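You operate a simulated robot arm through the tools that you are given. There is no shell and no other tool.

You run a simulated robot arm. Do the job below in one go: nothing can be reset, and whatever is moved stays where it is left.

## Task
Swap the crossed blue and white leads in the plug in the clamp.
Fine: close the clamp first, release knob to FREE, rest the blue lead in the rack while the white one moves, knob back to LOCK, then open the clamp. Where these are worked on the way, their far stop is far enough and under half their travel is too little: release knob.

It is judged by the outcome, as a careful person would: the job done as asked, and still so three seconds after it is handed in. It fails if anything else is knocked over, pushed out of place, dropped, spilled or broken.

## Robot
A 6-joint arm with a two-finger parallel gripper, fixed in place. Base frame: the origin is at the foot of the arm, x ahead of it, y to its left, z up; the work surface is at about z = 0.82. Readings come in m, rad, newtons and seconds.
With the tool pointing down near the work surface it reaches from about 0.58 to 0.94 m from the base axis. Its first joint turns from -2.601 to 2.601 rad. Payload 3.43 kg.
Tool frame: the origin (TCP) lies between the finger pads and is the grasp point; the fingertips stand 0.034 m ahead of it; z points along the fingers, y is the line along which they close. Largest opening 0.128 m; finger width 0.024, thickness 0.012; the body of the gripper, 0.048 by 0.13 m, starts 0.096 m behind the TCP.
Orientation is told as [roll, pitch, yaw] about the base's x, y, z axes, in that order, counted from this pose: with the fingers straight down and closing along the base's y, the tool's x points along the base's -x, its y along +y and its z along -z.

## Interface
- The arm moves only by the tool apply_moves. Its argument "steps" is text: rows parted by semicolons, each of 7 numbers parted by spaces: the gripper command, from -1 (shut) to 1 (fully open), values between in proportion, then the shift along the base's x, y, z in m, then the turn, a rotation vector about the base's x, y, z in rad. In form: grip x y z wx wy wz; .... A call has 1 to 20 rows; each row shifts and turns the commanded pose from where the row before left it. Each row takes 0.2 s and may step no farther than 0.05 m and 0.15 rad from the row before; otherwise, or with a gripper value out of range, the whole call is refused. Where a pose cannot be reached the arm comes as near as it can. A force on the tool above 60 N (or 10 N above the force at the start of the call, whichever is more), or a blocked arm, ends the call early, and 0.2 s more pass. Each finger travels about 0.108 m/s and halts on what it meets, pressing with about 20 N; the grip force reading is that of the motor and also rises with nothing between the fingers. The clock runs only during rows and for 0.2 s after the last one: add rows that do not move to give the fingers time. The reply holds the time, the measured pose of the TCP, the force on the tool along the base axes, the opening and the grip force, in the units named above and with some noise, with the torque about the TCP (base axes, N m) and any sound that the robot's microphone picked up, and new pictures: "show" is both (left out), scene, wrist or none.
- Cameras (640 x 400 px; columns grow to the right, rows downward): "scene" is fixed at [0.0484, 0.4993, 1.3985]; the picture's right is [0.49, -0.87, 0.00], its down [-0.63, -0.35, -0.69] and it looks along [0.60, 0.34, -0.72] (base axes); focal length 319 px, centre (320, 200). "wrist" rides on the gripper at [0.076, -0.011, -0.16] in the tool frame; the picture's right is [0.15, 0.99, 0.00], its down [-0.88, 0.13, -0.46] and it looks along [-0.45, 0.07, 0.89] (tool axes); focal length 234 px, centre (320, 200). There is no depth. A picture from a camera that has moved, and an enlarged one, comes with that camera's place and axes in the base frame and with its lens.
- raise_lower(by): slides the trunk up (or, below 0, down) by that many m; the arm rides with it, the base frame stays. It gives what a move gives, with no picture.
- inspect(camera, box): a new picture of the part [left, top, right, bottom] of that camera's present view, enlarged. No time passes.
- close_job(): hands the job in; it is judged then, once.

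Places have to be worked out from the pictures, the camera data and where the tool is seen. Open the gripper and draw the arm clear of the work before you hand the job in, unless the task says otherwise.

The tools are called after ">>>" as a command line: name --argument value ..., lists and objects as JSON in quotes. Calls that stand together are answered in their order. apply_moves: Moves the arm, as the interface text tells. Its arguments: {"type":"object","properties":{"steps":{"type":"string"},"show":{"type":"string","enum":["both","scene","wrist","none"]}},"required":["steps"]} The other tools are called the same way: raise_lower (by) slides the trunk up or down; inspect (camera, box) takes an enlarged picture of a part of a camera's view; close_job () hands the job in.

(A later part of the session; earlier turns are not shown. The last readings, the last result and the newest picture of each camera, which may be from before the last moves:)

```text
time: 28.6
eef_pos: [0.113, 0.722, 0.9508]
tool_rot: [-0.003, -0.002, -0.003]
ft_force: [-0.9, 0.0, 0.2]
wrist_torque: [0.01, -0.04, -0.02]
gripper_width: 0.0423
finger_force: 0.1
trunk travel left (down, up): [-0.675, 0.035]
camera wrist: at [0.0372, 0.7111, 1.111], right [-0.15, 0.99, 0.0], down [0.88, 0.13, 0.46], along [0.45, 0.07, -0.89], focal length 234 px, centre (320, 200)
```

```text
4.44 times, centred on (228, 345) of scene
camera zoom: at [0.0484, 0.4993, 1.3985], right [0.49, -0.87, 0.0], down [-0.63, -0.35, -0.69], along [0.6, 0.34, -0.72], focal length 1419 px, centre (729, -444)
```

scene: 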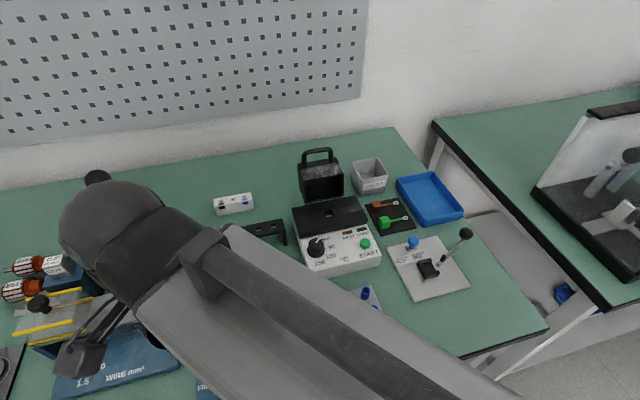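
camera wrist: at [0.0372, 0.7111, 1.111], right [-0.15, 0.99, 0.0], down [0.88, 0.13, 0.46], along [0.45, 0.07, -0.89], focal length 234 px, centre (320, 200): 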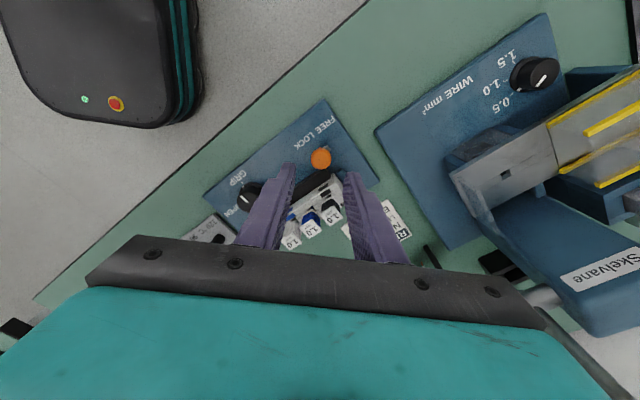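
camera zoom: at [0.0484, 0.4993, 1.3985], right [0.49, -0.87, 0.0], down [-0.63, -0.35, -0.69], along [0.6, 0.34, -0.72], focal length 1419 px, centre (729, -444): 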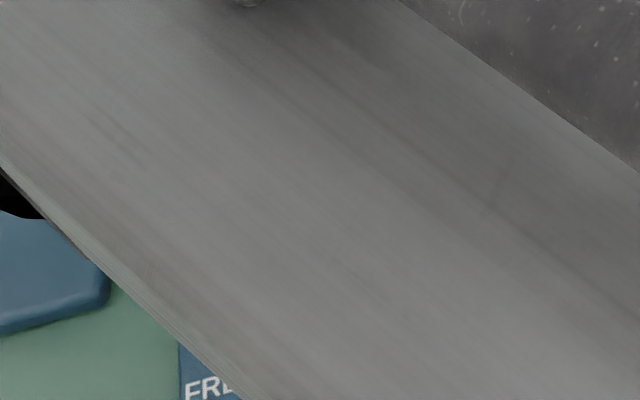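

Orange cap centre ≈ (0.1135, 0.7237), ~22 mm wide, standing on a small grey carriage. I trim the position and descend to tips ≈0.851.

>>> apply_moves --steps "-0.34 0.0005 0.0016 -0.02 0 0 0; -0.34 0 0 -0.025 0 0 0; -0.34 0 0 -0.02 0 0 0; -0.34 0 0 0 0 0 0" --show "wrist"

>>> inspect --camera "wrist" --box '[256, 120, 384, 200]'

```text
time: 29.6
eef_pos: [0.1145, 0.7247, 0.8848]
tool_rot: [-0.002, -0.001, -0.002]
ft_force: [0.2, 0.0, -0.9]
wrist_torque: [0.03, 0.02, 0.0]
gripper_width: 0.0424
finger_force: 0.1
trunk travel left (down, up): [-0.675, 0.035]
camera wrist: at [0.0386, 0.7134, 1.0448], right [-0.14, 0.99, 0.0], down [0.88, 0.13, 0.46], along [0.45, 0.06, -0.89], focal length 234 px, centre (320, 200)
```

wrist: 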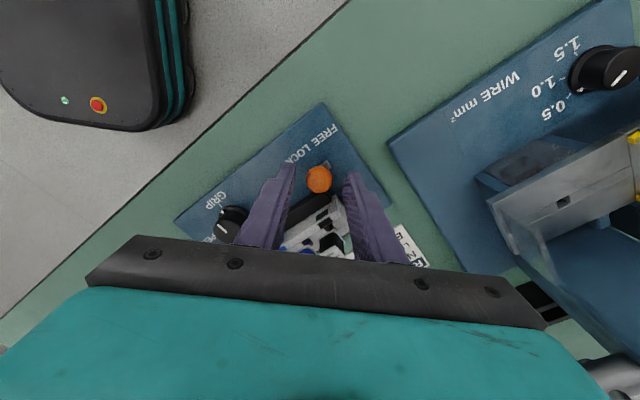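

```text
5.00 times, centred on (320, 160) of wrist
camera zoom: at [0.0386, 0.7134, 1.0448], right [-0.14, 0.99, 0.0], down [0.88, 0.13, 0.46], along [0.45, 0.06, -0.89], focal length 1171 px, centre (320, 400)
```

zoom: 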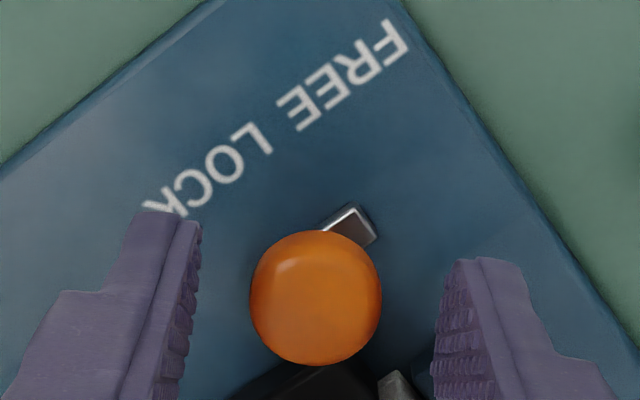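

The cap sits between the fingers, ~2 mm toward -x. I trim that and close gently on it.

>>> apply_moves --steps "-0.34 -0.0015 0 0 0 0 0; -0.5 0 0 0 0 0 0; -0.7 0 0 0 0 0 0; -1 0 0 0 0 0 0; -1 0 0 0 0 0 0" --show "wrist"

>>> inspect --camera "wrist" --box '[256, 120, 384, 200]'

```text
time: 30.8
eef_pos: [0.1121, 0.7246, 0.8858]
tool_rot: [-0.003, 0.0, -0.001]
ft_force: [-4.2, -3.8, -1.9]
wrist_torque: [0.09, 0.14, 0.09]
gripper_width: 0.0215
finger_force: 44.6
trunk travel left (down, up): [-0.675, 0.035]
camera wrist: at [0.0366, 0.7134, 1.0453], right [-0.14, 0.99, 0.0], down [0.88, 0.13, 0.45], along [0.45, 0.06, -0.89], focal length 234 px, centre (320, 200)
```

wrist: 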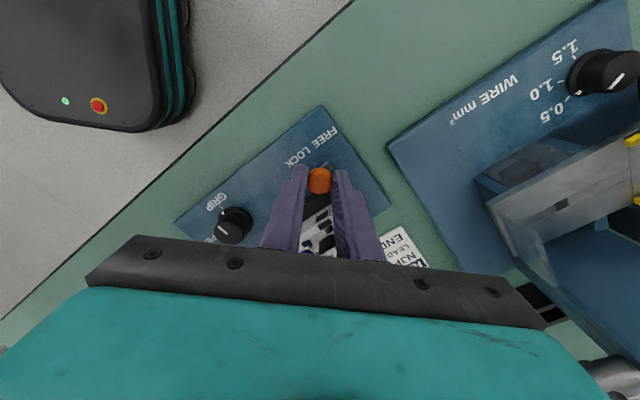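

```text
5.00 times, centred on (320, 160) of wrist
camera zoom: at [0.0366, 0.7134, 1.0453], right [-0.14, 0.99, 0.0], down [0.88, 0.13, 0.45], along [0.45, 0.06, -0.89], focal length 1171 px, centre (320, 400)
```

zoom: 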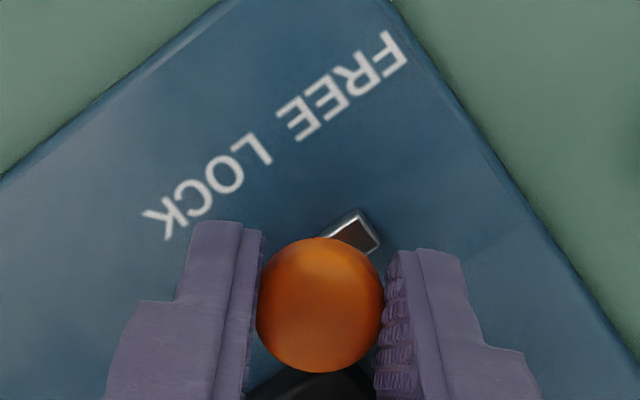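

Gripped at 21.5 mm. I slide it toward FREE, along (-0.70,+0.71), in 3 mm steps and watch the force.

>>> apply_moves --steps "-1 -0.0021 0.0021 0 0 0 0; -1 -0.0021 0.0021 0 0 0 0; -1 -0.0021 0.0021 0 0 0 0; -1 0 0 0 0 0 0" --show "wrist"

>>> inspect --camera "wrist" --box '[256, 120, 384, 200]'

```text
time: 31.8
eef_pos: [0.1051, 0.732, 0.8864]
tool_rot: [-0.002, 0.002, -0.001]
ft_force: [-4.5, -5.4, -7.3]
wrist_torque: [0.12, 0.2, 0.13]
gripper_width: 0.0212
finger_force: 44.7
trunk travel left (down, up): [-0.675, 0.035]
camera wrist: at [0.0306, 0.7194, 1.0453], right [-0.14, 0.99, 0.0], down [0.88, 0.13, 0.45], along [0.45, 0.06, -0.89], focal length 234 px, centre (320, 200)
```

wrist: 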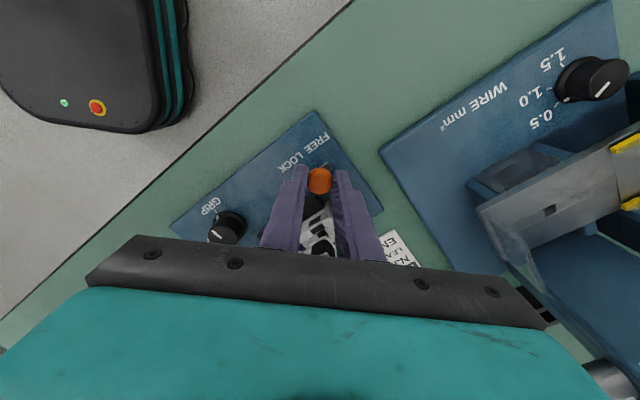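

```text
5.00 times, centred on (320, 160) of wrist
camera zoom: at [0.0306, 0.7194, 1.0453], right [-0.14, 0.99, 0.0], down [0.88, 0.13, 0.45], along [0.45, 0.06, -0.89], focal length 1171 px, centre (320, 400)
```

zoom: 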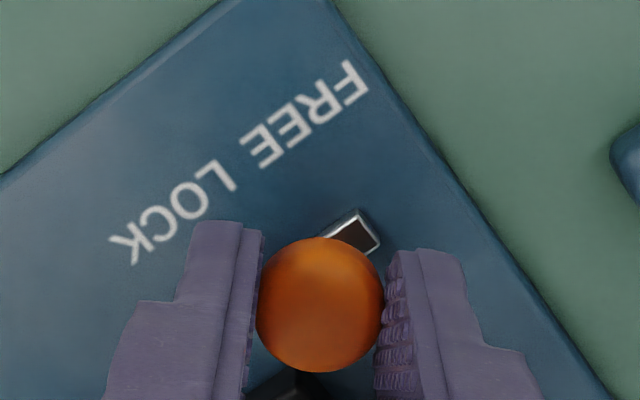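

It slides with the carriage at low force. I continue in small steps until the stop.

>>> apply_moves --steps "-1 -0.0021 0.0021 0 0 0 0; -1 -0.0021 0.0021 0 0 0 0; -1 -0.0021 0.0021 0 0 0 0; -1 -0.0021 0.0021 0 0 0 0; -1 0 0 0 0 0 0" --show "wrist"

>>> inspect --camera "wrist" --box '[256, 120, 384, 200]'

```text
time: 33.0
eef_pos: [0.0985, 0.7383, 0.8853]
tool_rot: [-0.005, 0.001, -0.003]
ft_force: [-3.7, -15.1, -17.4]
wrist_torque: [-0.15, 0.31, 0.05]
gripper_width: 0.0214
finger_force: 44.9
trunk travel left (down, up): [-0.675, 0.035]
camera wrist: at [0.0226, 0.7279, 1.0454], right [-0.14, 0.99, 0.0], down [0.88, 0.13, 0.46], along [0.45, 0.06, -0.89], focal length 234 px, centre (320, 200)
```

wrist: 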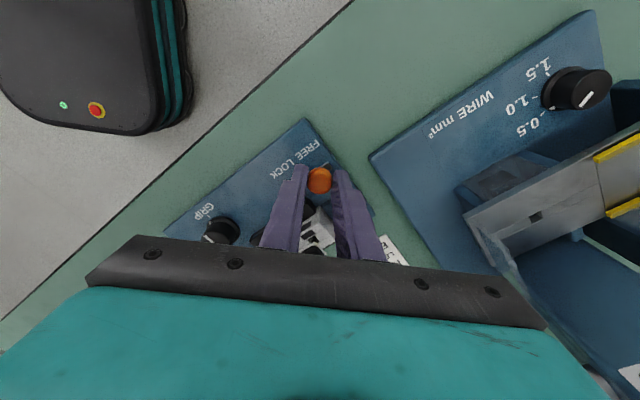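

```text
5.00 times, centred on (320, 160) of wrist
camera zoom: at [0.0226, 0.7279, 1.0454], right [-0.14, 0.99, 0.0], down [0.88, 0.13, 0.46], along [0.45, 0.06, -0.89], focal length 1171 px, centre (320, 400)
```

zoom: 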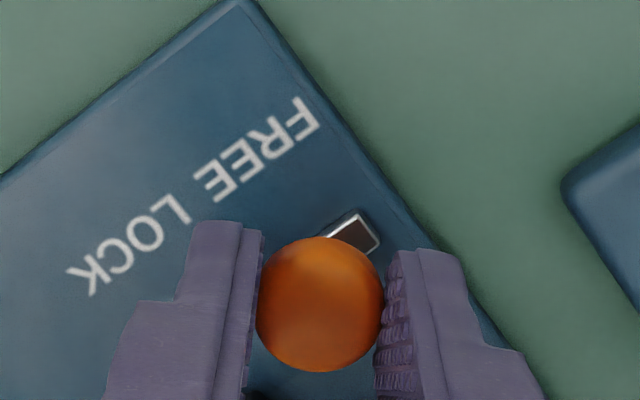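

It's now alongside FREE with force rising (~15 N). Two more small steps to find the stop.

>>> apply_moves --steps "-1 -0.0018 0.0018 0 0 0 0; -1 -0.0018 0.0018 0 0 0 0; -1 0 0 0 0 0 0" --show "wrist"

>>> inspect --camera "wrist" --box '[256, 120, 384, 200]'

```text
time: 33.8
eef_pos: [0.0981, 0.7405, 0.8867]
tool_rot: [-0.011, -0.003, -0.003]
ft_force: [15.5, -28.6, -21.5]
wrist_torque: [-0.49, -0.82, 0.07]
gripper_width: 0.0213
finger_force: 45.2
trunk travel left (down, up): [-0.675, 0.035]
camera wrist: at [0.0212, 0.73, 1.0453], right [-0.14, 0.99, -0.01], down [0.88, 0.13, 0.46], along [0.45, 0.06, -0.89], focal length 234 px, centre (320, 200)
```

wrist: 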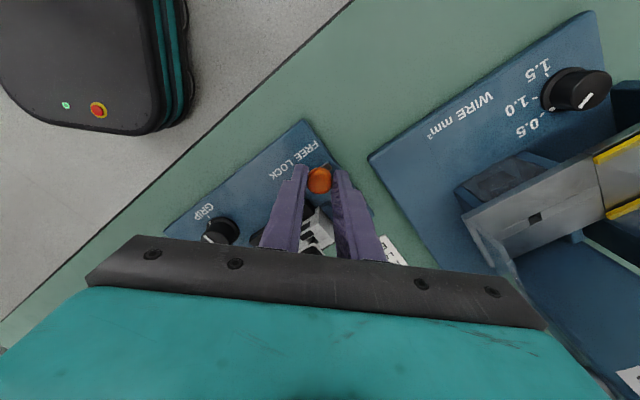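

```text
5.00 times, centred on (320, 160) of wrist
camera zoom: at [0.0212, 0.73, 1.0453], right [-0.14, 0.99, -0.01], down [0.88, 0.13, 0.46], along [0.45, 0.06, -0.89], focal length 1171 px, centre (320, 400)
```

zoom: 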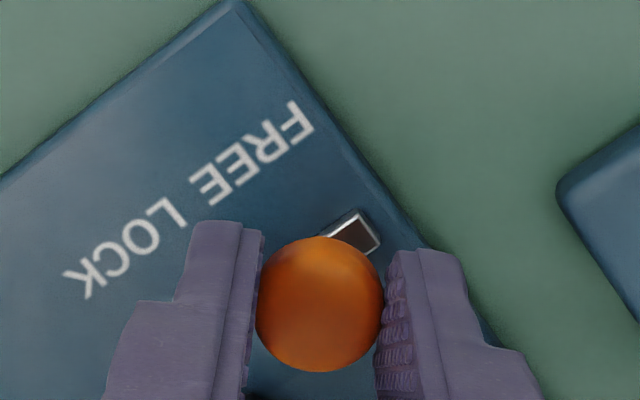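

Firm stop: 31 N against the travel, ~20 mm moved, so the release is at FREE. I relax the command a little, open and rise.

>>> apply_moves --steps "-1 0.0015 -0.0015 0 0 0 0; -0.7 0 0 0 0 0 0; -0.34 0 0 0 0 0 0; -0.34 0 0 0 0 0 0; -0.34 0 0 0.03 0 0 0; -0.34 0 0 0.04 0 0 0; -0.34 0 0 0.04 0 0 0; -0.34 0 0 0 0 0 0" --show "wrist"

>>> inspect --camera "wrist" --box '[230, 90, 390, 220]'

```text
time: 35.6
eef_pos: [0.0934, 0.7404, 0.9954]
tool_rot: [-0.001, -0.001, -0.001]
ft_force: [1.2, 0.1, -0.6]
wrist_torque: [-0.05, 0.0, 0.0]
gripper_width: 0.0422
finger_force: 0.1
trunk travel left (down, up): [-0.675, 0.035]
camera wrist: at [0.0192, 0.7292, 1.1551], right [-0.14, 0.99, 0.0], down [0.88, 0.13, 0.46], along [0.45, 0.06, -0.89], focal length 234 px, centre (320, 200)
```

wrist: 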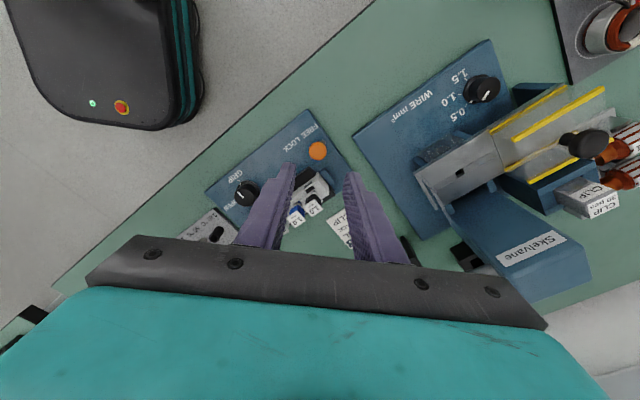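

```text
3.08 times, centred on (310, 155) of wrist
camera zoom: at [0.0192, 0.7292, 1.1551], right [-0.14, 0.99, 0.0], down [0.88, 0.13, 0.46], along [0.45, 0.06, -0.89], focal length 720 px, centre (351, 338)
```

zoom: 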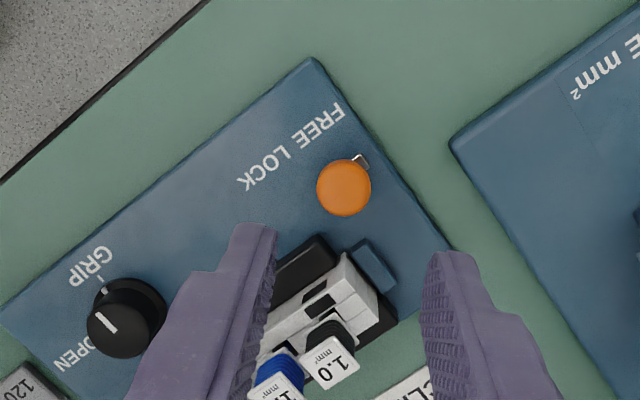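

The release stays at FREE. Now over the blue lead at about (0.1775, 0.7215), fingers turned to close across the row, to measure it from near.

>>> apply_moves --steps "-0.2 0.012 -0.0027 0 0 0 -0.1135; -0.2 0.012 -0.0027 0 0 0 -0.1135; -0.2 0.012 -0.0027 0 0 0 -0.1135; -0.2 0.012 -0.0027 0 0 0 -0.1135; -0.2 0.012 -0.0027 0 0 0 -0.1135; -0.2 0.012 -0.0027 0 0 0 -0.1135; -0.2 0.012 -0.0027 0 0 0 -0.1135; -0.2 0 0 0 0 0 0; -0.2 0 0 0 0 0 0"

>>> inspect --camera "wrist" --box '[256, 90, 384, 170]'

>>> inspect --camera "wrist" --box '[400, 60, 560, 220]'

```text
time: 37.6
eef_pos: [0.1783, 0.7242, 0.9957]
tool_rot: [-0.002, 0.0, -0.794]
ft_force: [1.0, 0.3, -0.6]
wrist_torque: [-0.02, -0.02, -0.02]
gripper_width: 0.0514
finger_force: 0.0
trunk travel left (down, up): [-0.675, 0.035]
camera wrist: at [0.1183, 0.7691, 1.1554], right [0.6, 0.8, 0.0], down [0.71, -0.54, 0.46], along [0.36, -0.28, -0.89], focal length 234 px, centre (320, 200)
```

scene: 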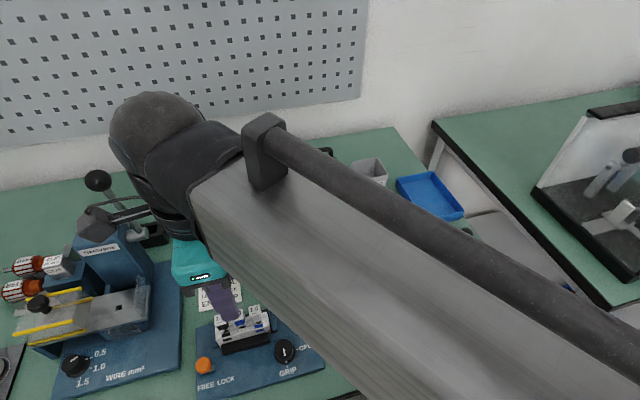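
wrist: 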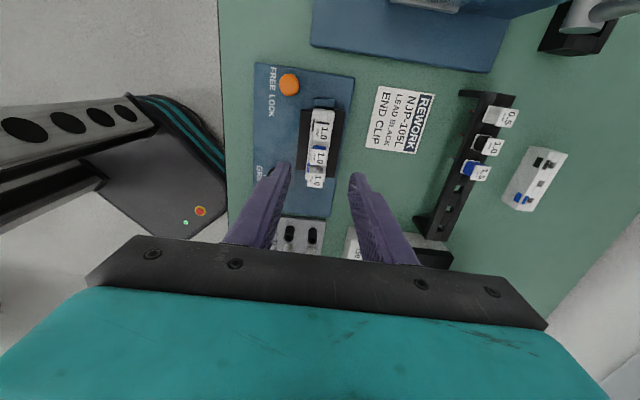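

```text
5.00 times, centred on (320, 130) of wrist
camera zoom: at [0.1183, 0.7691, 1.1554], right [0.6, 0.8, 0.0], down [0.71, -0.54, 0.46], along [0.36, -0.28, -0.89], focal length 1171 px, centre (320, 550)
```

zoom: 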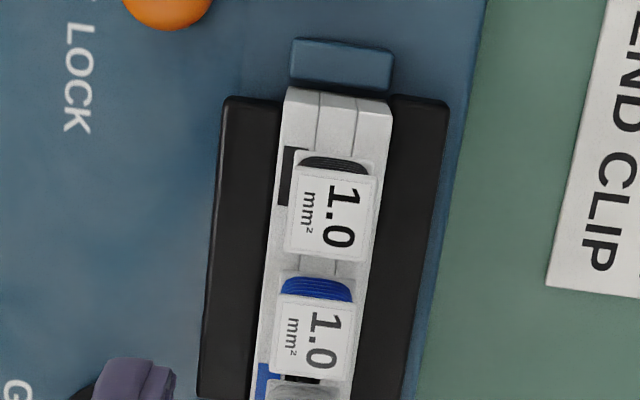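

```text
2.50 times, centred on (480, 140) of wrist
camera zoom: at [0.1183, 0.7691, 1.1554], right [0.6, 0.8, 0.0], down [0.71, -0.54, 0.46], along [0.36, -0.28, -0.89], focal length 585 px, centre (-80, 350)
```

zoom: 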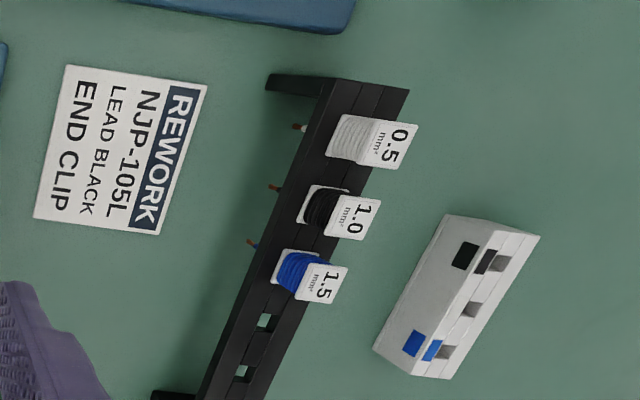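

The blue tag centre lies ~2 mm off the TCP line; the lead spans about z 0.873–0.911 above the plug top (~0.865). I trim by (-0.002, 0) and go down to TCP z≈0.945 for a last check.

>>> apply_moves --steps "-0.2 -0.002 0.0003 -0.02 0 0 0; -0.2 0 0 -0.02 0 0 0; -0.2 0 0 -0.01 0 0 0; -0.2 0 0 0 0 0 0" --show "wrist"

>>> inspect --camera "wrist" --box '[256, 110, 384, 190]'

```text
time: 38.6
eef_pos: [0.1778, 0.7223, 0.9459]
tool_rot: [-0.003, 0.0, -0.797]
ft_force: [-0.3, 0.0, -0.1]
wrist_torque: [0.01, -0.01, 0.01]
gripper_width: 0.0511
finger_force: 0.0
trunk travel left (down, up): [-0.675, 0.035]
camera wrist: at [0.1173, 0.7682, 1.1055], right [0.6, 0.8, 0.0], down [0.71, -0.54, 0.46], along [0.36, -0.28, -0.89], focal length 234 px, centre (320, 200)
```

wrist: 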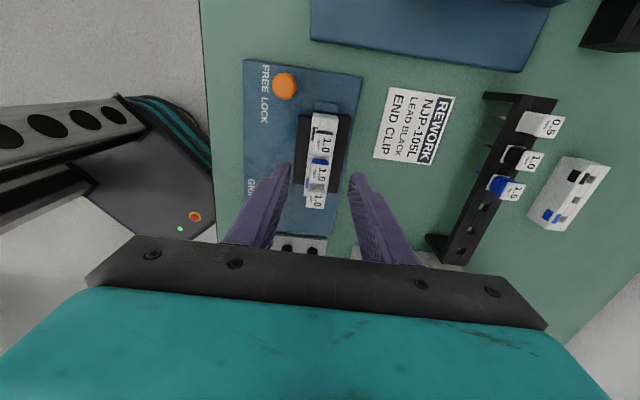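

```text
5.00 times, centred on (320, 150) of wrist
camera zoom: at [0.1173, 0.7682, 1.1055], right [0.6, 0.8, 0.0], down [0.71, -0.54, 0.46], along [0.36, -0.28, -0.89], focal length 1171 px, centre (320, 450)
```

zoom: 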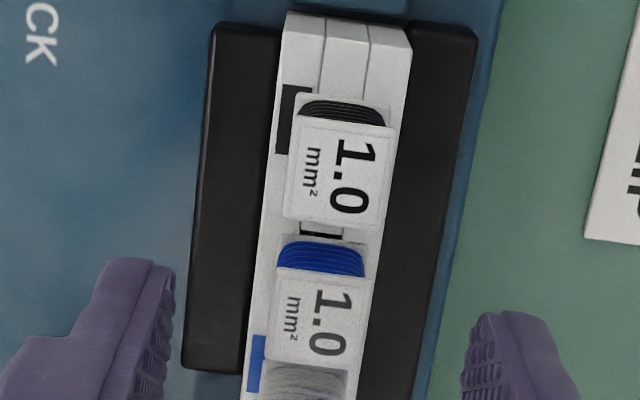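

Nearly aligned; a 2 mm trim along the row, then down to TCP z≈0.919 and close on the blue spool.

>>> apply_moves --steps "-0.2 -0.0011 0.0017 0 0 0 0; -0.2 0 0 -0.014 0 0 0; -0.2 0 0 -0.013 0 0 0; -0.2 0 0 0 0 0 0" --show "wrist"

>>> inspect --camera "wrist" --box '[256, 130, 384, 210]'

```text
time: 39.6
eef_pos: [0.1783, 0.7255, 0.9189]
tool_rot: [-0.001, 0.0, -0.796]
ft_force: [-0.8, 0.1, 0.6]
wrist_torque: [0.03, 0.03, 0.01]
gripper_width: 0.0512
finger_force: 0.2
trunk travel left (down, up): [-0.675, 0.035]
camera wrist: at [0.1168, 0.7704, 1.0782], right [0.6, 0.8, 0.0], down [0.71, -0.54, 0.46], along [0.36, -0.28, -0.89], focal length 234 px, centre (320, 200)
```

wrist: 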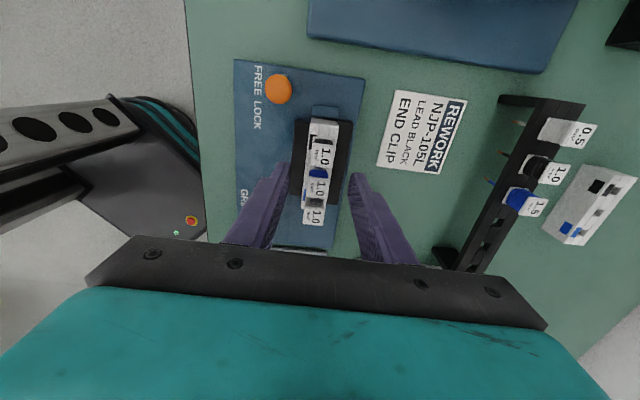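

```text
5.00 times, centred on (320, 170) of wrist
camera zoom: at [0.1168, 0.7704, 1.0782], right [0.6, 0.8, 0.0], down [0.71, -0.54, 0.46], along [0.36, -0.28, -0.89], focal length 1171 px, centre (320, 350)
```

zoom: 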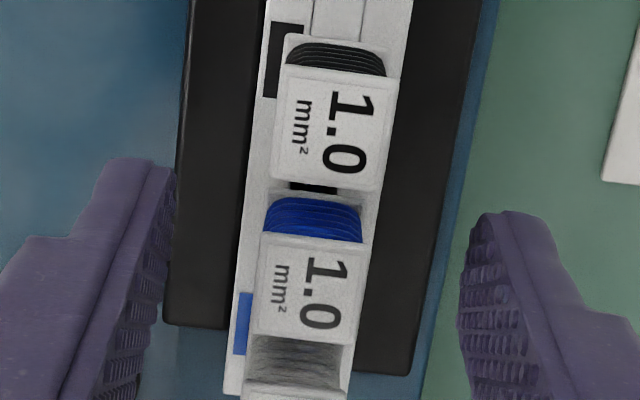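

Centred within ~1.3 mm; small trim and close the fingers on the blue lead.

>>> apply_moves --steps "-0.2 -0.0013 -0.0004 0 0 0 0; -0.4 0 0 0 0 0 0; -0.6 0 0 0 0 0 0; -0.8 0 0 0 0 0 0; -1 0 0 0 0 0 0; -1 0 0 0 0 0 0" --show "wrist"

>>> inspect --camera "wrist" --box '[256, 130, 384, 210]'

```text
time: 41.0
eef_pos: [0.1747, 0.7237, 0.9183]
tool_rot: [-0.001, 0.002, -0.797]
ft_force: [-0.2, 0.5, 0.2]
wrist_torque: [0.0, -0.03, -0.01]
gripper_width: 0.0168
finger_force: 20.4
trunk travel left (down, up): [-0.675, 0.035]
camera wrist: at [0.1152, 0.77, 1.0787], right [0.6, 0.8, 0.0], down [0.71, -0.54, 0.46], along [0.36, -0.28, -0.89], focal length 234 px, centre (320, 200)
```

wrist: 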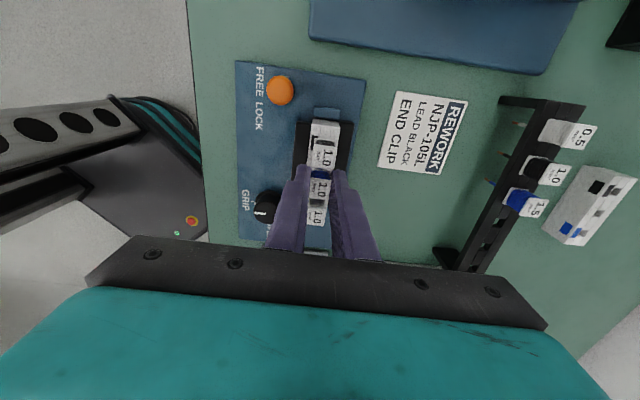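

```text
5.00 times, centred on (320, 170) of wrist
camera zoom: at [0.1152, 0.77, 1.0787], right [0.6, 0.8, 0.0], down [0.71, -0.54, 0.46], along [0.36, -0.28, -0.89], focal length 1171 px, centre (320, 350)
```

zoom: 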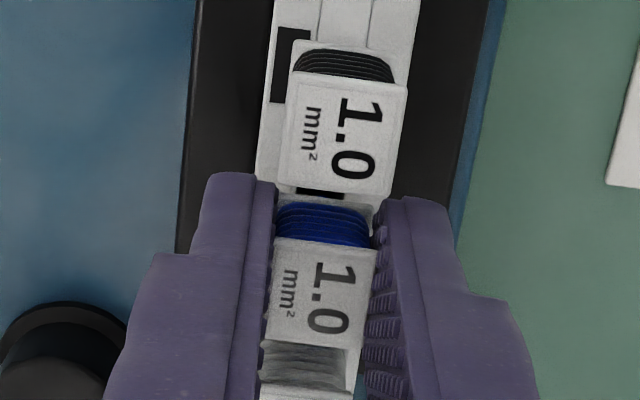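

Gripped (16.8 mm) with no side load; this commanded pose is my reference for the middle slot. I pull straight up in small steps, watching force.

>>> apply_moves --steps "-1 0 0 0.004 0 0 0; -1 0 0 0.006 0 0 0; -1 0 0 0.01 0 0 0; -1 0 0 0.01 0 0 0; -1 0 0 0.015 0 0 0; -1 0 0 0.015 0 0 0; -1 0 0 0 0 0 0"

>>> inspect --camera "wrist" --box '[256, 110, 384, 210]'

>>> inspect --camera "scene" --box '[180, 270, 300, 370]'

```text
time: 42.6
eef_pos: [0.1755, 0.7233, 0.9786]
tool_rot: [-0.003, 0.0, -0.796]
ft_force: [0.2, -0.6, -0.1]
wrist_torque: [0.0, 0.0, 0.01]
gripper_width: 0.0167
finger_force: 19.5
trunk travel left (down, up): [-0.675, 0.035]
camera wrist: at [0.115, 0.7693, 1.1391], right [0.6, 0.8, 0.0], down [0.71, -0.54, 0.46], along [0.36, -0.28, -0.89], focal length 234 px, centre (320, 200)
```

scene: 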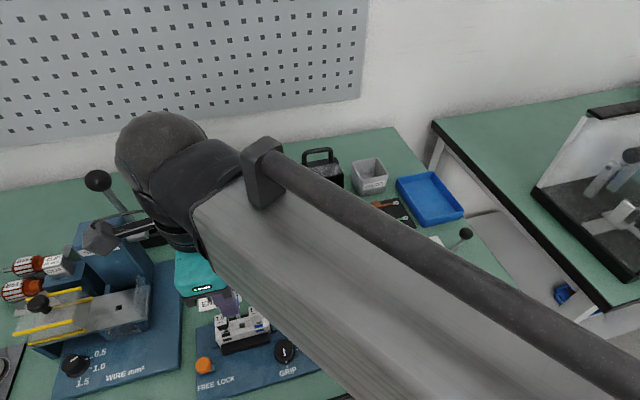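
wrist: 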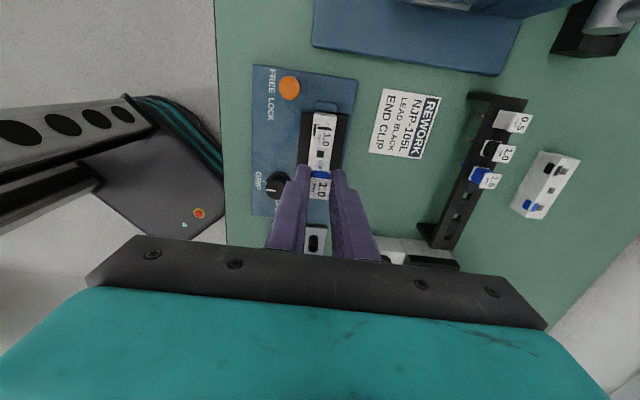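

```text
4.00 times, centred on (320, 160) of wrist
camera zoom: at [0.115, 0.7693, 1.1391], right [0.6, 0.8, 0.0], down [0.71, -0.54, 0.46], along [0.36, -0.28, -0.89], focal length 937 px, centre (320, 360)
```

zoom: 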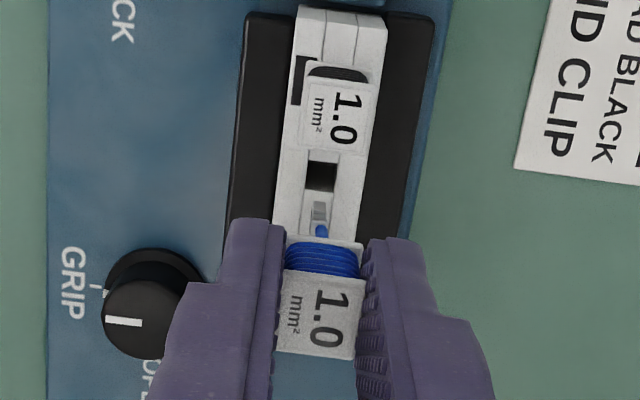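

```text
4.00 times, centred on (240, 320) of scene
camera zoom: at [0.0484, 0.4993, 1.3985], right [0.49, -0.87, 0.0], down [-0.63, -0.35, -0.69], along [0.6, 0.34, -0.72], focal length 1278 px, centre (640, -280)
```

zoom: 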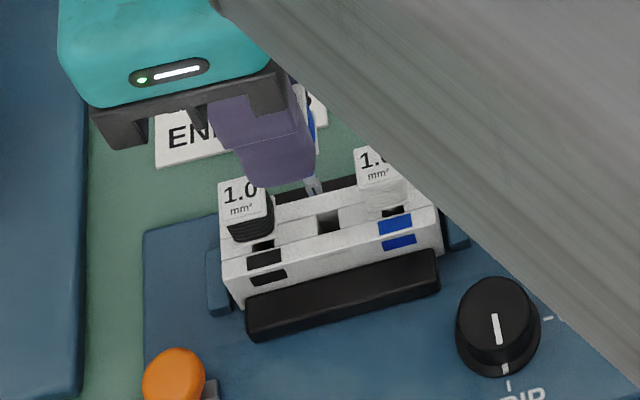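

The blue lead is out with its terminal tip ~77 mm below the TCP. I rise to ~1.03 and carry it toward the rack's empty hole 5, which I place near (0.345, 0.812), stopping above to measure.

>>> apply_moves --steps "-1 0 0 0.025 0 0 0; -1 0 0 0.025 0 0 0; -1 0.03 0.016 0 0 0 0; -1 0.03 0.016 0 0 0 0; -1 0.03 0.016 0 0 0 0; -1 0.03 0.016 0 0 0 0; -1 0.025 0.013 0 0 0 0; -1 0.012 0.006 0 0 0 0; -1 0 0 0 0 0 0; -1 0 0 0 0 0 0"

>>> inspect --camera "wrist" --box '[256, 90, 416, 200]'

```text
time: 44.8
eef_pos: [0.3341, 0.808, 1.0293]
tool_rot: [-0.003, -0.001, -0.795]
ft_force: [0.5, 1.1, 0.0]
wrist_torque: [0.0, 0.0, -0.01]
gripper_width: 0.0171
finger_force: 19.6
trunk travel left (down, up): [-0.675, 0.035]
camera wrist: at [0.2731, 0.8536, 1.1892], right [0.6, 0.8, 0.0], down [0.71, -0.54, 0.46], along [0.36, -0.28, -0.89], focal length 234 px, centre (320, 200)
```

scene: 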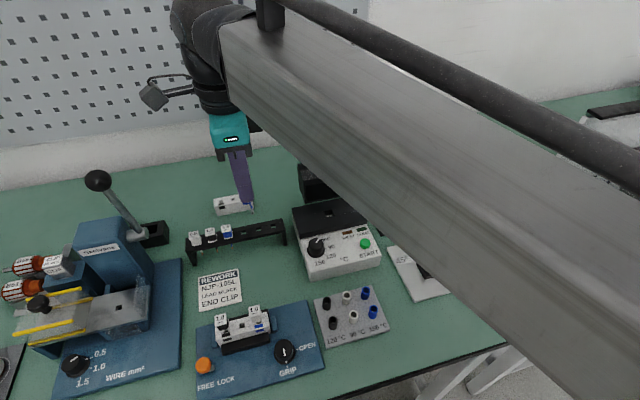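
wrist: 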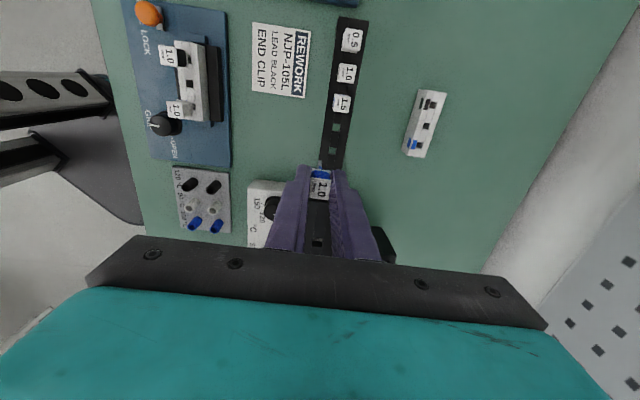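

```text
3.64 times, centred on (336, 145) of wrist
camera zoom: at [0.2731, 0.8536, 1.1892], right [0.6, 0.8, 0.0], down [0.71, -0.54, 0.46], along [0.36, -0.28, -0.89], focal length 852 px, centre (262, 400)
```

zoom: 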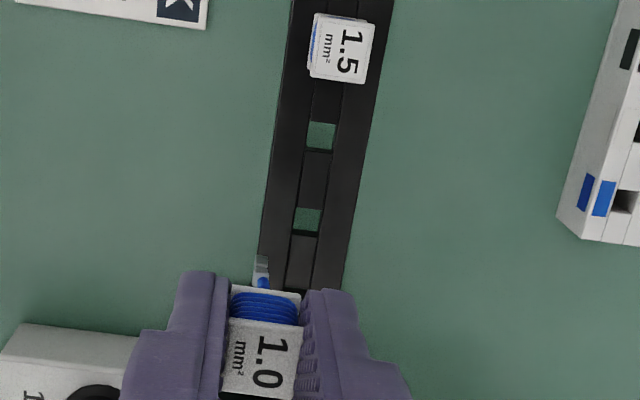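

Holes 4 and 5 are clearly seen, with the rack's row parallel to the plug's. I move above hole 5 (≈(0.348, 0.8155)) and lower so that the tip is ~3 cm above the rack.

>>> apply_moves --steps "-1 0.007 0.0042 -0.01 0 0 0; -1 0.0068 0.0042 -0.01 0 0 0; -1 0 0 -0.02 0 0 0; -1 0 0 0 0 0 0; -1 0 0 0 0 0 0"

>>> inspect --camera "wrist" --box '[256, 90, 384, 190]'

>>> inspect --camera "scene" --box '[180, 160, 310, 270]'

```text
time: 46.0
eef_pos: [0.3458, 0.817, 0.9901]
tool_rot: [-0.002, 0.0, -0.795]
ft_force: [0.5, -0.1, -0.3]
wrist_torque: [0.0, 0.01, -0.05]
gripper_width: 0.0169
finger_force: 19.8
trunk travel left (down, up): [-0.675, 0.035]
camera wrist: at [0.285, 0.8624, 1.1492], right [0.6, 0.8, 0.0], down [0.71, -0.54, 0.46], along [0.36, -0.28, -0.89], focal length 234 px, centre (320, 200)
```

scene: 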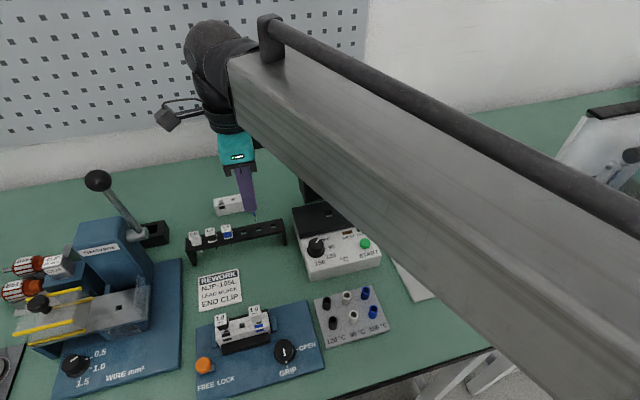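
wrist: 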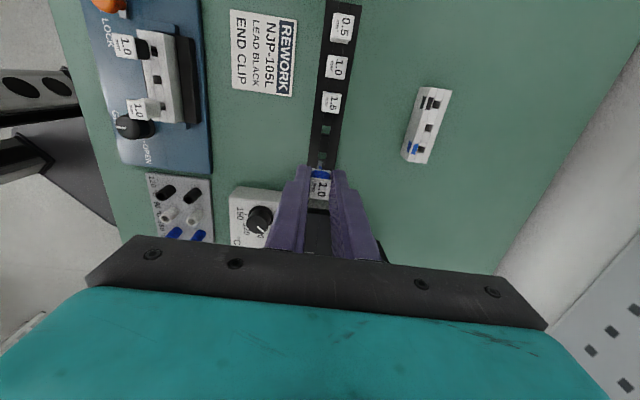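

```text
4.00 times, centred on (320, 140) of wrist
camera zoom: at [0.285, 0.8624, 1.1492], right [0.6, 0.8, 0.0], down [0.71, -0.54, 0.46], along [0.36, -0.28, -0.89], focal length 937 px, centre (320, 440)
```

zoom: 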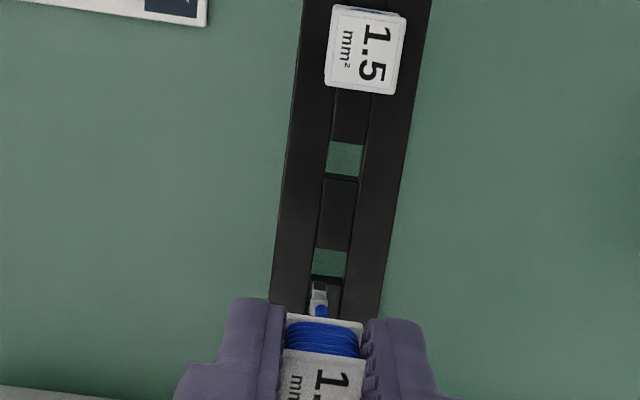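

```text
3.64 times, centred on (245, 215) of scene
camera zoom: at [0.0484, 0.4993, 1.3985], right [0.49, -0.87, 0.0], down [-0.63, -0.35, -0.69], along [0.6, 0.34, -0.72], focal length 1161 px, centre (593, 146)
```

zoom: 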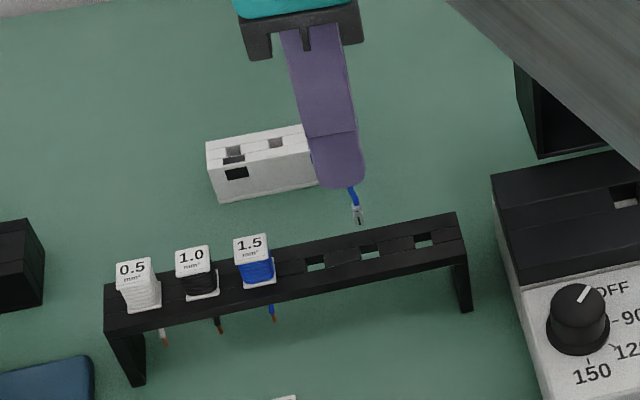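

Tip and hole 5 are both visible: I judge the rack top at z≈0.876 and the hole ~(0.0045, -0.0015) from the TCP axis. I shift so and lower 25 mm, leaving the tip ~8 mm above the rack.

>>> apply_moves --steps "-1 0.0045 -0.0015 -0.005 0 0 0; -1 0 0 -0.01 0 0 0; -1 0 0 -0.008 0 0 0; -1 0 0 0 0 0 0; -1 0 0 0 0 0 0" --show "none"

>>> inspect --camera "wrist" --box '[272, 110, 368, 170]'

>>> inspect --camera "scene" --box '[220, 190, 300, 250]'

```text
time: 47.2
eef_pos: [0.3501, 0.8146, 0.9661]
tool_rot: [-0.002, 0.0, -0.796]
ft_force: [-0.1, -0.8, -0.4]
wrist_torque: [0.0, 0.04, -0.01]
gripper_width: 0.0167
finger_force: 20.0
trunk travel left (down, up): [-0.675, 0.035]
```

```text
6.67 times, centred on (320, 140) of wrist
camera zoom: at [0.2906, 0.8603, 1.1255], right [0.6, 0.8, 0.0], down [0.71, -0.54, 0.46], along [0.36, -0.28, -0.89], focal length 1561 px, centre (320, 600)
```

zoom: 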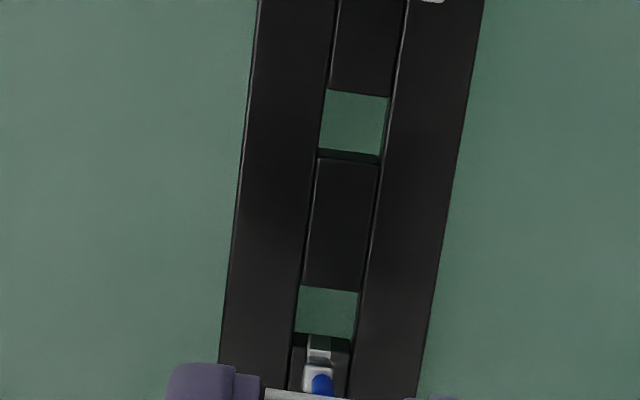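

```text
6.67 times, centred on (260, 220) of scene
camera zoom: at [0.0484, 0.4993, 1.3985], right [0.49, -0.87, 0.0], down [-0.63, -0.35, -0.69], along [0.6, 0.34, -0.72], focal length 2129 px, centre (720, 67)
```

zoom: 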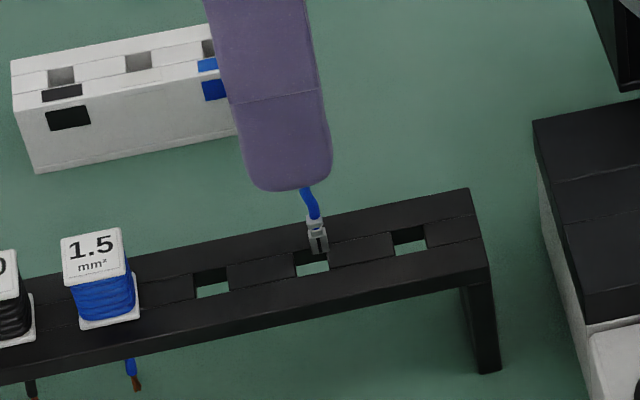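

The tip is just above the hole; I enlarge both views further to fix the offset.

>>> inspect --camera "scene" --box '[248, 212, 280, 236]'

>>> inspect --camera "wrist" --box '[304, 140, 344, 168]'

```text
16.00 times, centred on (264, 224) of scene
camera zoom: at [0.0484, 0.4993, 1.3985], right [0.49, -0.87, 0.0], down [-0.63, -0.35, -0.69], along [0.6, 0.34, -0.72], focal length 5110 px, centre (1216, -184)
```

zoom: 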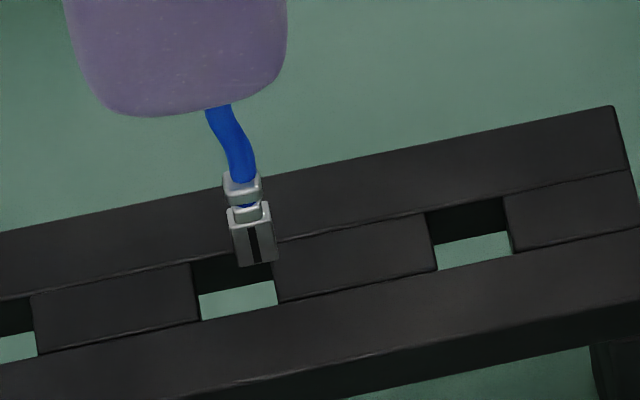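

```text
14.29 times, centred on (324, 154) of wrist
camera zoom: at [0.2906, 0.8603, 1.1255], right [0.6, 0.8, 0.0], down [0.71, -0.54, 0.46], along [0.36, -0.28, -0.89], focal length 3345 px, centre (263, 857)
```

zoom: 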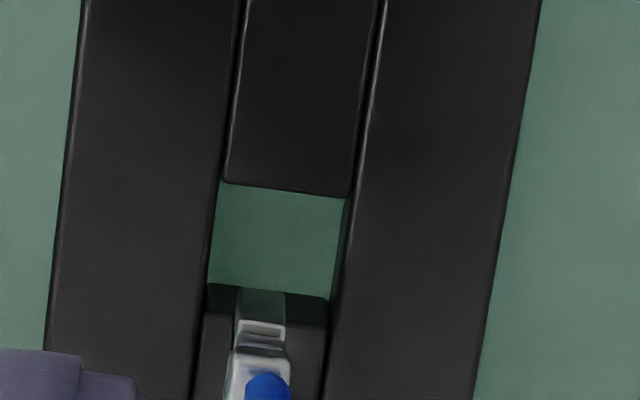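

Measured: hole ≈ 9×10 mm, terminal ≈ 5 mm; the tip needs about -2.2 mm along the row and +0.7 mm across. I apply that and lower 4 mm, then recheck.

>>> apply_moves --steps "-1 -0.001 0.0021 0 0 0 0; -1 0 0 -0.004 0 0 0; -1 0 0 0 0 0 0; -1 0 0 0 0 0 0" --show "none"

>>> inspect --camera "scene" --box '[248, 212, 280, 236]'

>>> inspect --camera "wrist" --box '[304, 140, 344, 168]'

```text
time: 48.2
eef_pos: [0.3485, 0.8172, 0.9631]
tool_rot: [-0.003, 0.001, -0.795]
ft_force: [0.4, 0.1, -0.9]
wrist_torque: [-0.04, 0.01, 0.02]
gripper_width: 0.0169
finger_force: 20.1
trunk travel left (down, up): [-0.675, 0.035]
```

```text
16.00 times, centred on (264, 224) of scene
camera zoom: at [0.0484, 0.4993, 1.3985], right [0.49, -0.87, 0.0], down [-0.63, -0.35, -0.69], along [0.6, 0.34, -0.72], focal length 5110 px, centre (1216, -184)
```

zoom: 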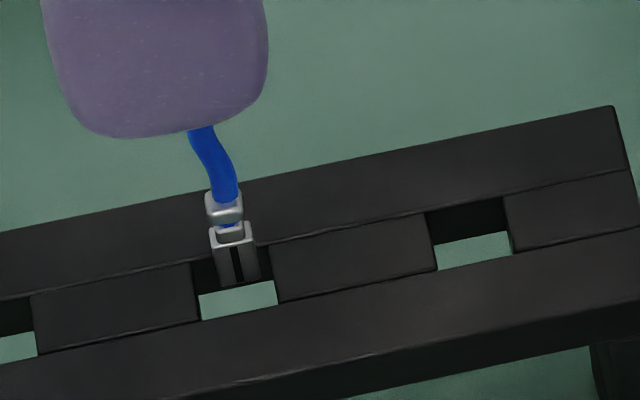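

```text
14.29 times, centred on (324, 154) of wrist
camera zoom: at [0.2888, 0.8624, 1.1221], right [0.6, 0.8, 0.0], down [0.71, -0.54, 0.46], along [0.36, -0.28, -0.89], focal length 3345 px, centre (263, 857)
```

zoom: 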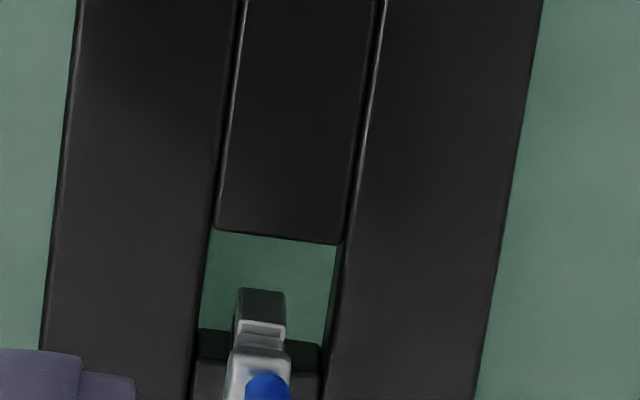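

Tip is now over the hole within ~0.5 mm in both views. I lower in steps of 5 mm, 20 mm in total, and check the force.

>>> apply_moves --steps "-1 0.0005 0 -0.003 0 0 0; -1 0 0 -0.004 0 0 0; -1 0 0 -0.004 0 0 0; -1 0 0 -0.005 0 0 0; -1 0 0 -0.005 0 0 0; -1 0 0 0 0 0 0" --show "none"

>>> inspect --camera "scene" --box '[236, 200, 292, 242]'

>>> inspect --camera "wrist" --box '[294, 140, 354, 182]'

```text
time: 49.6
eef_pos: [0.3495, 0.8159, 0.9395]
tool_rot: [-0.002, -0.001, -0.796]
ft_force: [0.1, -0.5, -0.4]
wrist_torque: [0.01, 0.0, -0.02]
gripper_width: 0.0168
finger_force: 19.9
trunk travel left (down, up): [-0.675, 0.035]
```

```text
9.52 times, centred on (264, 221) of scene
camera zoom: at [0.0484, 0.4993, 1.3985], right [0.49, -0.87, 0.0], down [-0.63, -0.35, -0.69], along [0.6, 0.34, -0.72], focal length 3042 px, centre (853, 0)
```

zoom: 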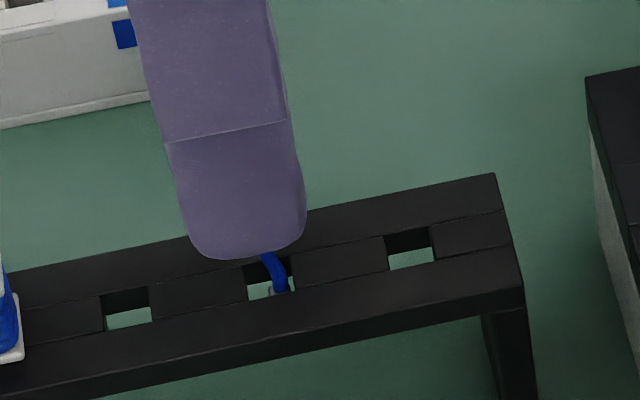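

```text
9.52 times, centred on (324, 161) of wrist
camera zoom: at [0.2891, 0.8616, 1.101], right [0.6, 0.8, 0.0], down [0.71, -0.54, 0.46], along [0.36, -0.28, -0.89], focal length 2230 px, centre (282, 571)
```

zoom: 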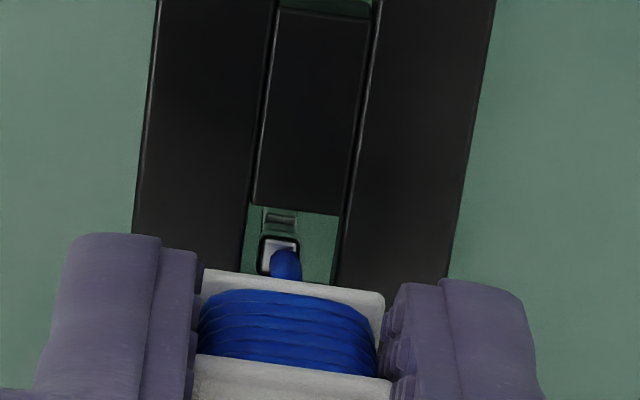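

The terminal has gone cleanly into the hole with no force. I continue down 16 mm in 4 mm steps.

>>> apply_moves --steps "-1 0 0 -0.004 0 0 0; -1 0 0 -0.004 0 0 0; -1 0 0 -0.004 0 0 0; -1 0 0 -0.003 0 0 0; -1 0 0 0 0 0 0" --show "none"

>>> inspect --camera "scene" --box '[236, 200, 292, 242]'

>>> inspect --camera "wrist" --box '[294, 140, 354, 182]'

```text
time: 50.8
eef_pos: [0.3495, 0.816, 0.9256]
tool_rot: [0.0, -0.001, -0.797]
ft_force: [-0.6, 1.2, -0.2]
wrist_torque: [0.02, 0.05, 0.01]
gripper_width: 0.0165
finger_force: 19.5
trunk travel left (down, up): [-0.675, 0.035]
```

```text
9.52 times, centred on (264, 221) of scene
camera zoom: at [0.0484, 0.4993, 1.3985], right [0.49, -0.87, 0.0], down [-0.63, -0.35, -0.69], along [0.6, 0.34, -0.72], focal length 3042 px, centre (853, 0)
```

zoom: 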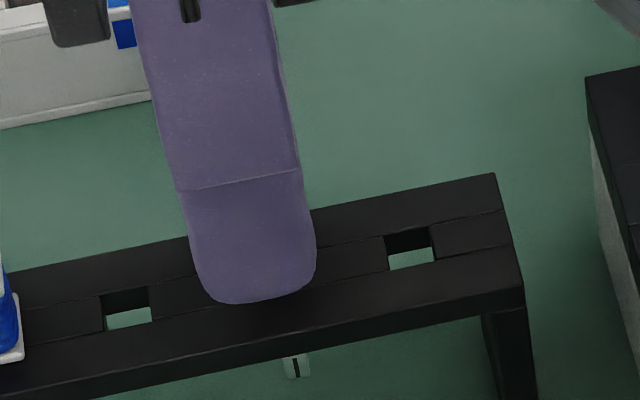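

```text
9.52 times, centred on (324, 161) of wrist
camera zoom: at [0.2895, 0.8619, 1.0854], right [0.6, 0.8, 0.0], down [0.71, -0.54, 0.46], along [0.36, -0.28, -0.89], focal length 2230 px, centre (282, 571)
```

zoom: 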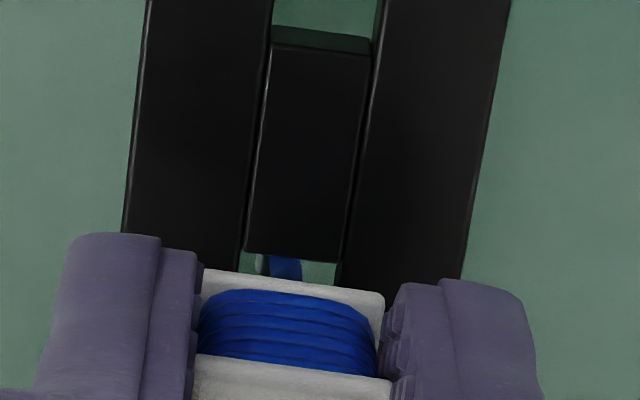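

The flange of the spool appears to end ~30 mm below TCP while fingertips reach 34 mm, so the tips will near the rack first and the lead will settle the last few mm by itself. I centre by ~1 mm and lower 9 mm further, watching force.

>>> apply_moves --steps "-1 0.0012 -0.0002 -0.003 0 0 0; -1 0 0 -0.003 0 0 0; -1 0 0 -0.003 0 0 0; -1 0 0 0 0 0 0" --show "none"

>>> inspect --camera "scene" --box '[236, 200, 292, 242]'

>>> inspect --camera "wrist" --box '[294, 140, 354, 182]'

```text
time: 51.8
eef_pos: [0.35, 0.8161, 0.9174]
tool_rot: [-0.001, 0.002, -0.796]
ft_force: [-5.1, 6.2, 1.6]
wrist_torque: [0.21, 0.23, 0.03]
gripper_width: 0.0169
finger_force: 19.3
trunk travel left (down, up): [-0.675, 0.035]
```

```text
9.52 times, centred on (264, 221) of scene
camera zoom: at [0.0484, 0.4993, 1.3985], right [0.49, -0.87, 0.0], down [-0.63, -0.35, -0.69], along [0.6, 0.34, -0.72], focal length 3042 px, centre (853, 0)
```

zoom: 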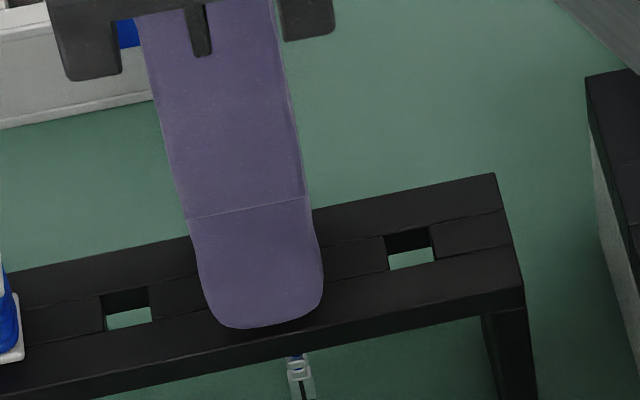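

```text
9.52 times, centred on (324, 161) of wrist
camera zoom: at [0.2902, 0.8619, 1.0764], right [0.6, 0.8, 0.0], down [0.71, -0.54, 0.45], along [0.36, -0.28, -0.89], focal length 2230 px, centre (282, 571)
```

zoom: 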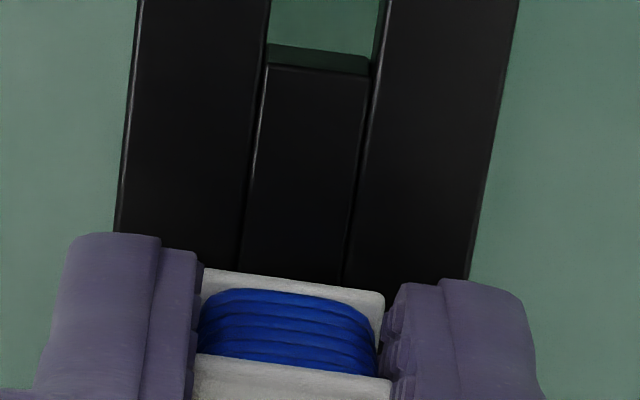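

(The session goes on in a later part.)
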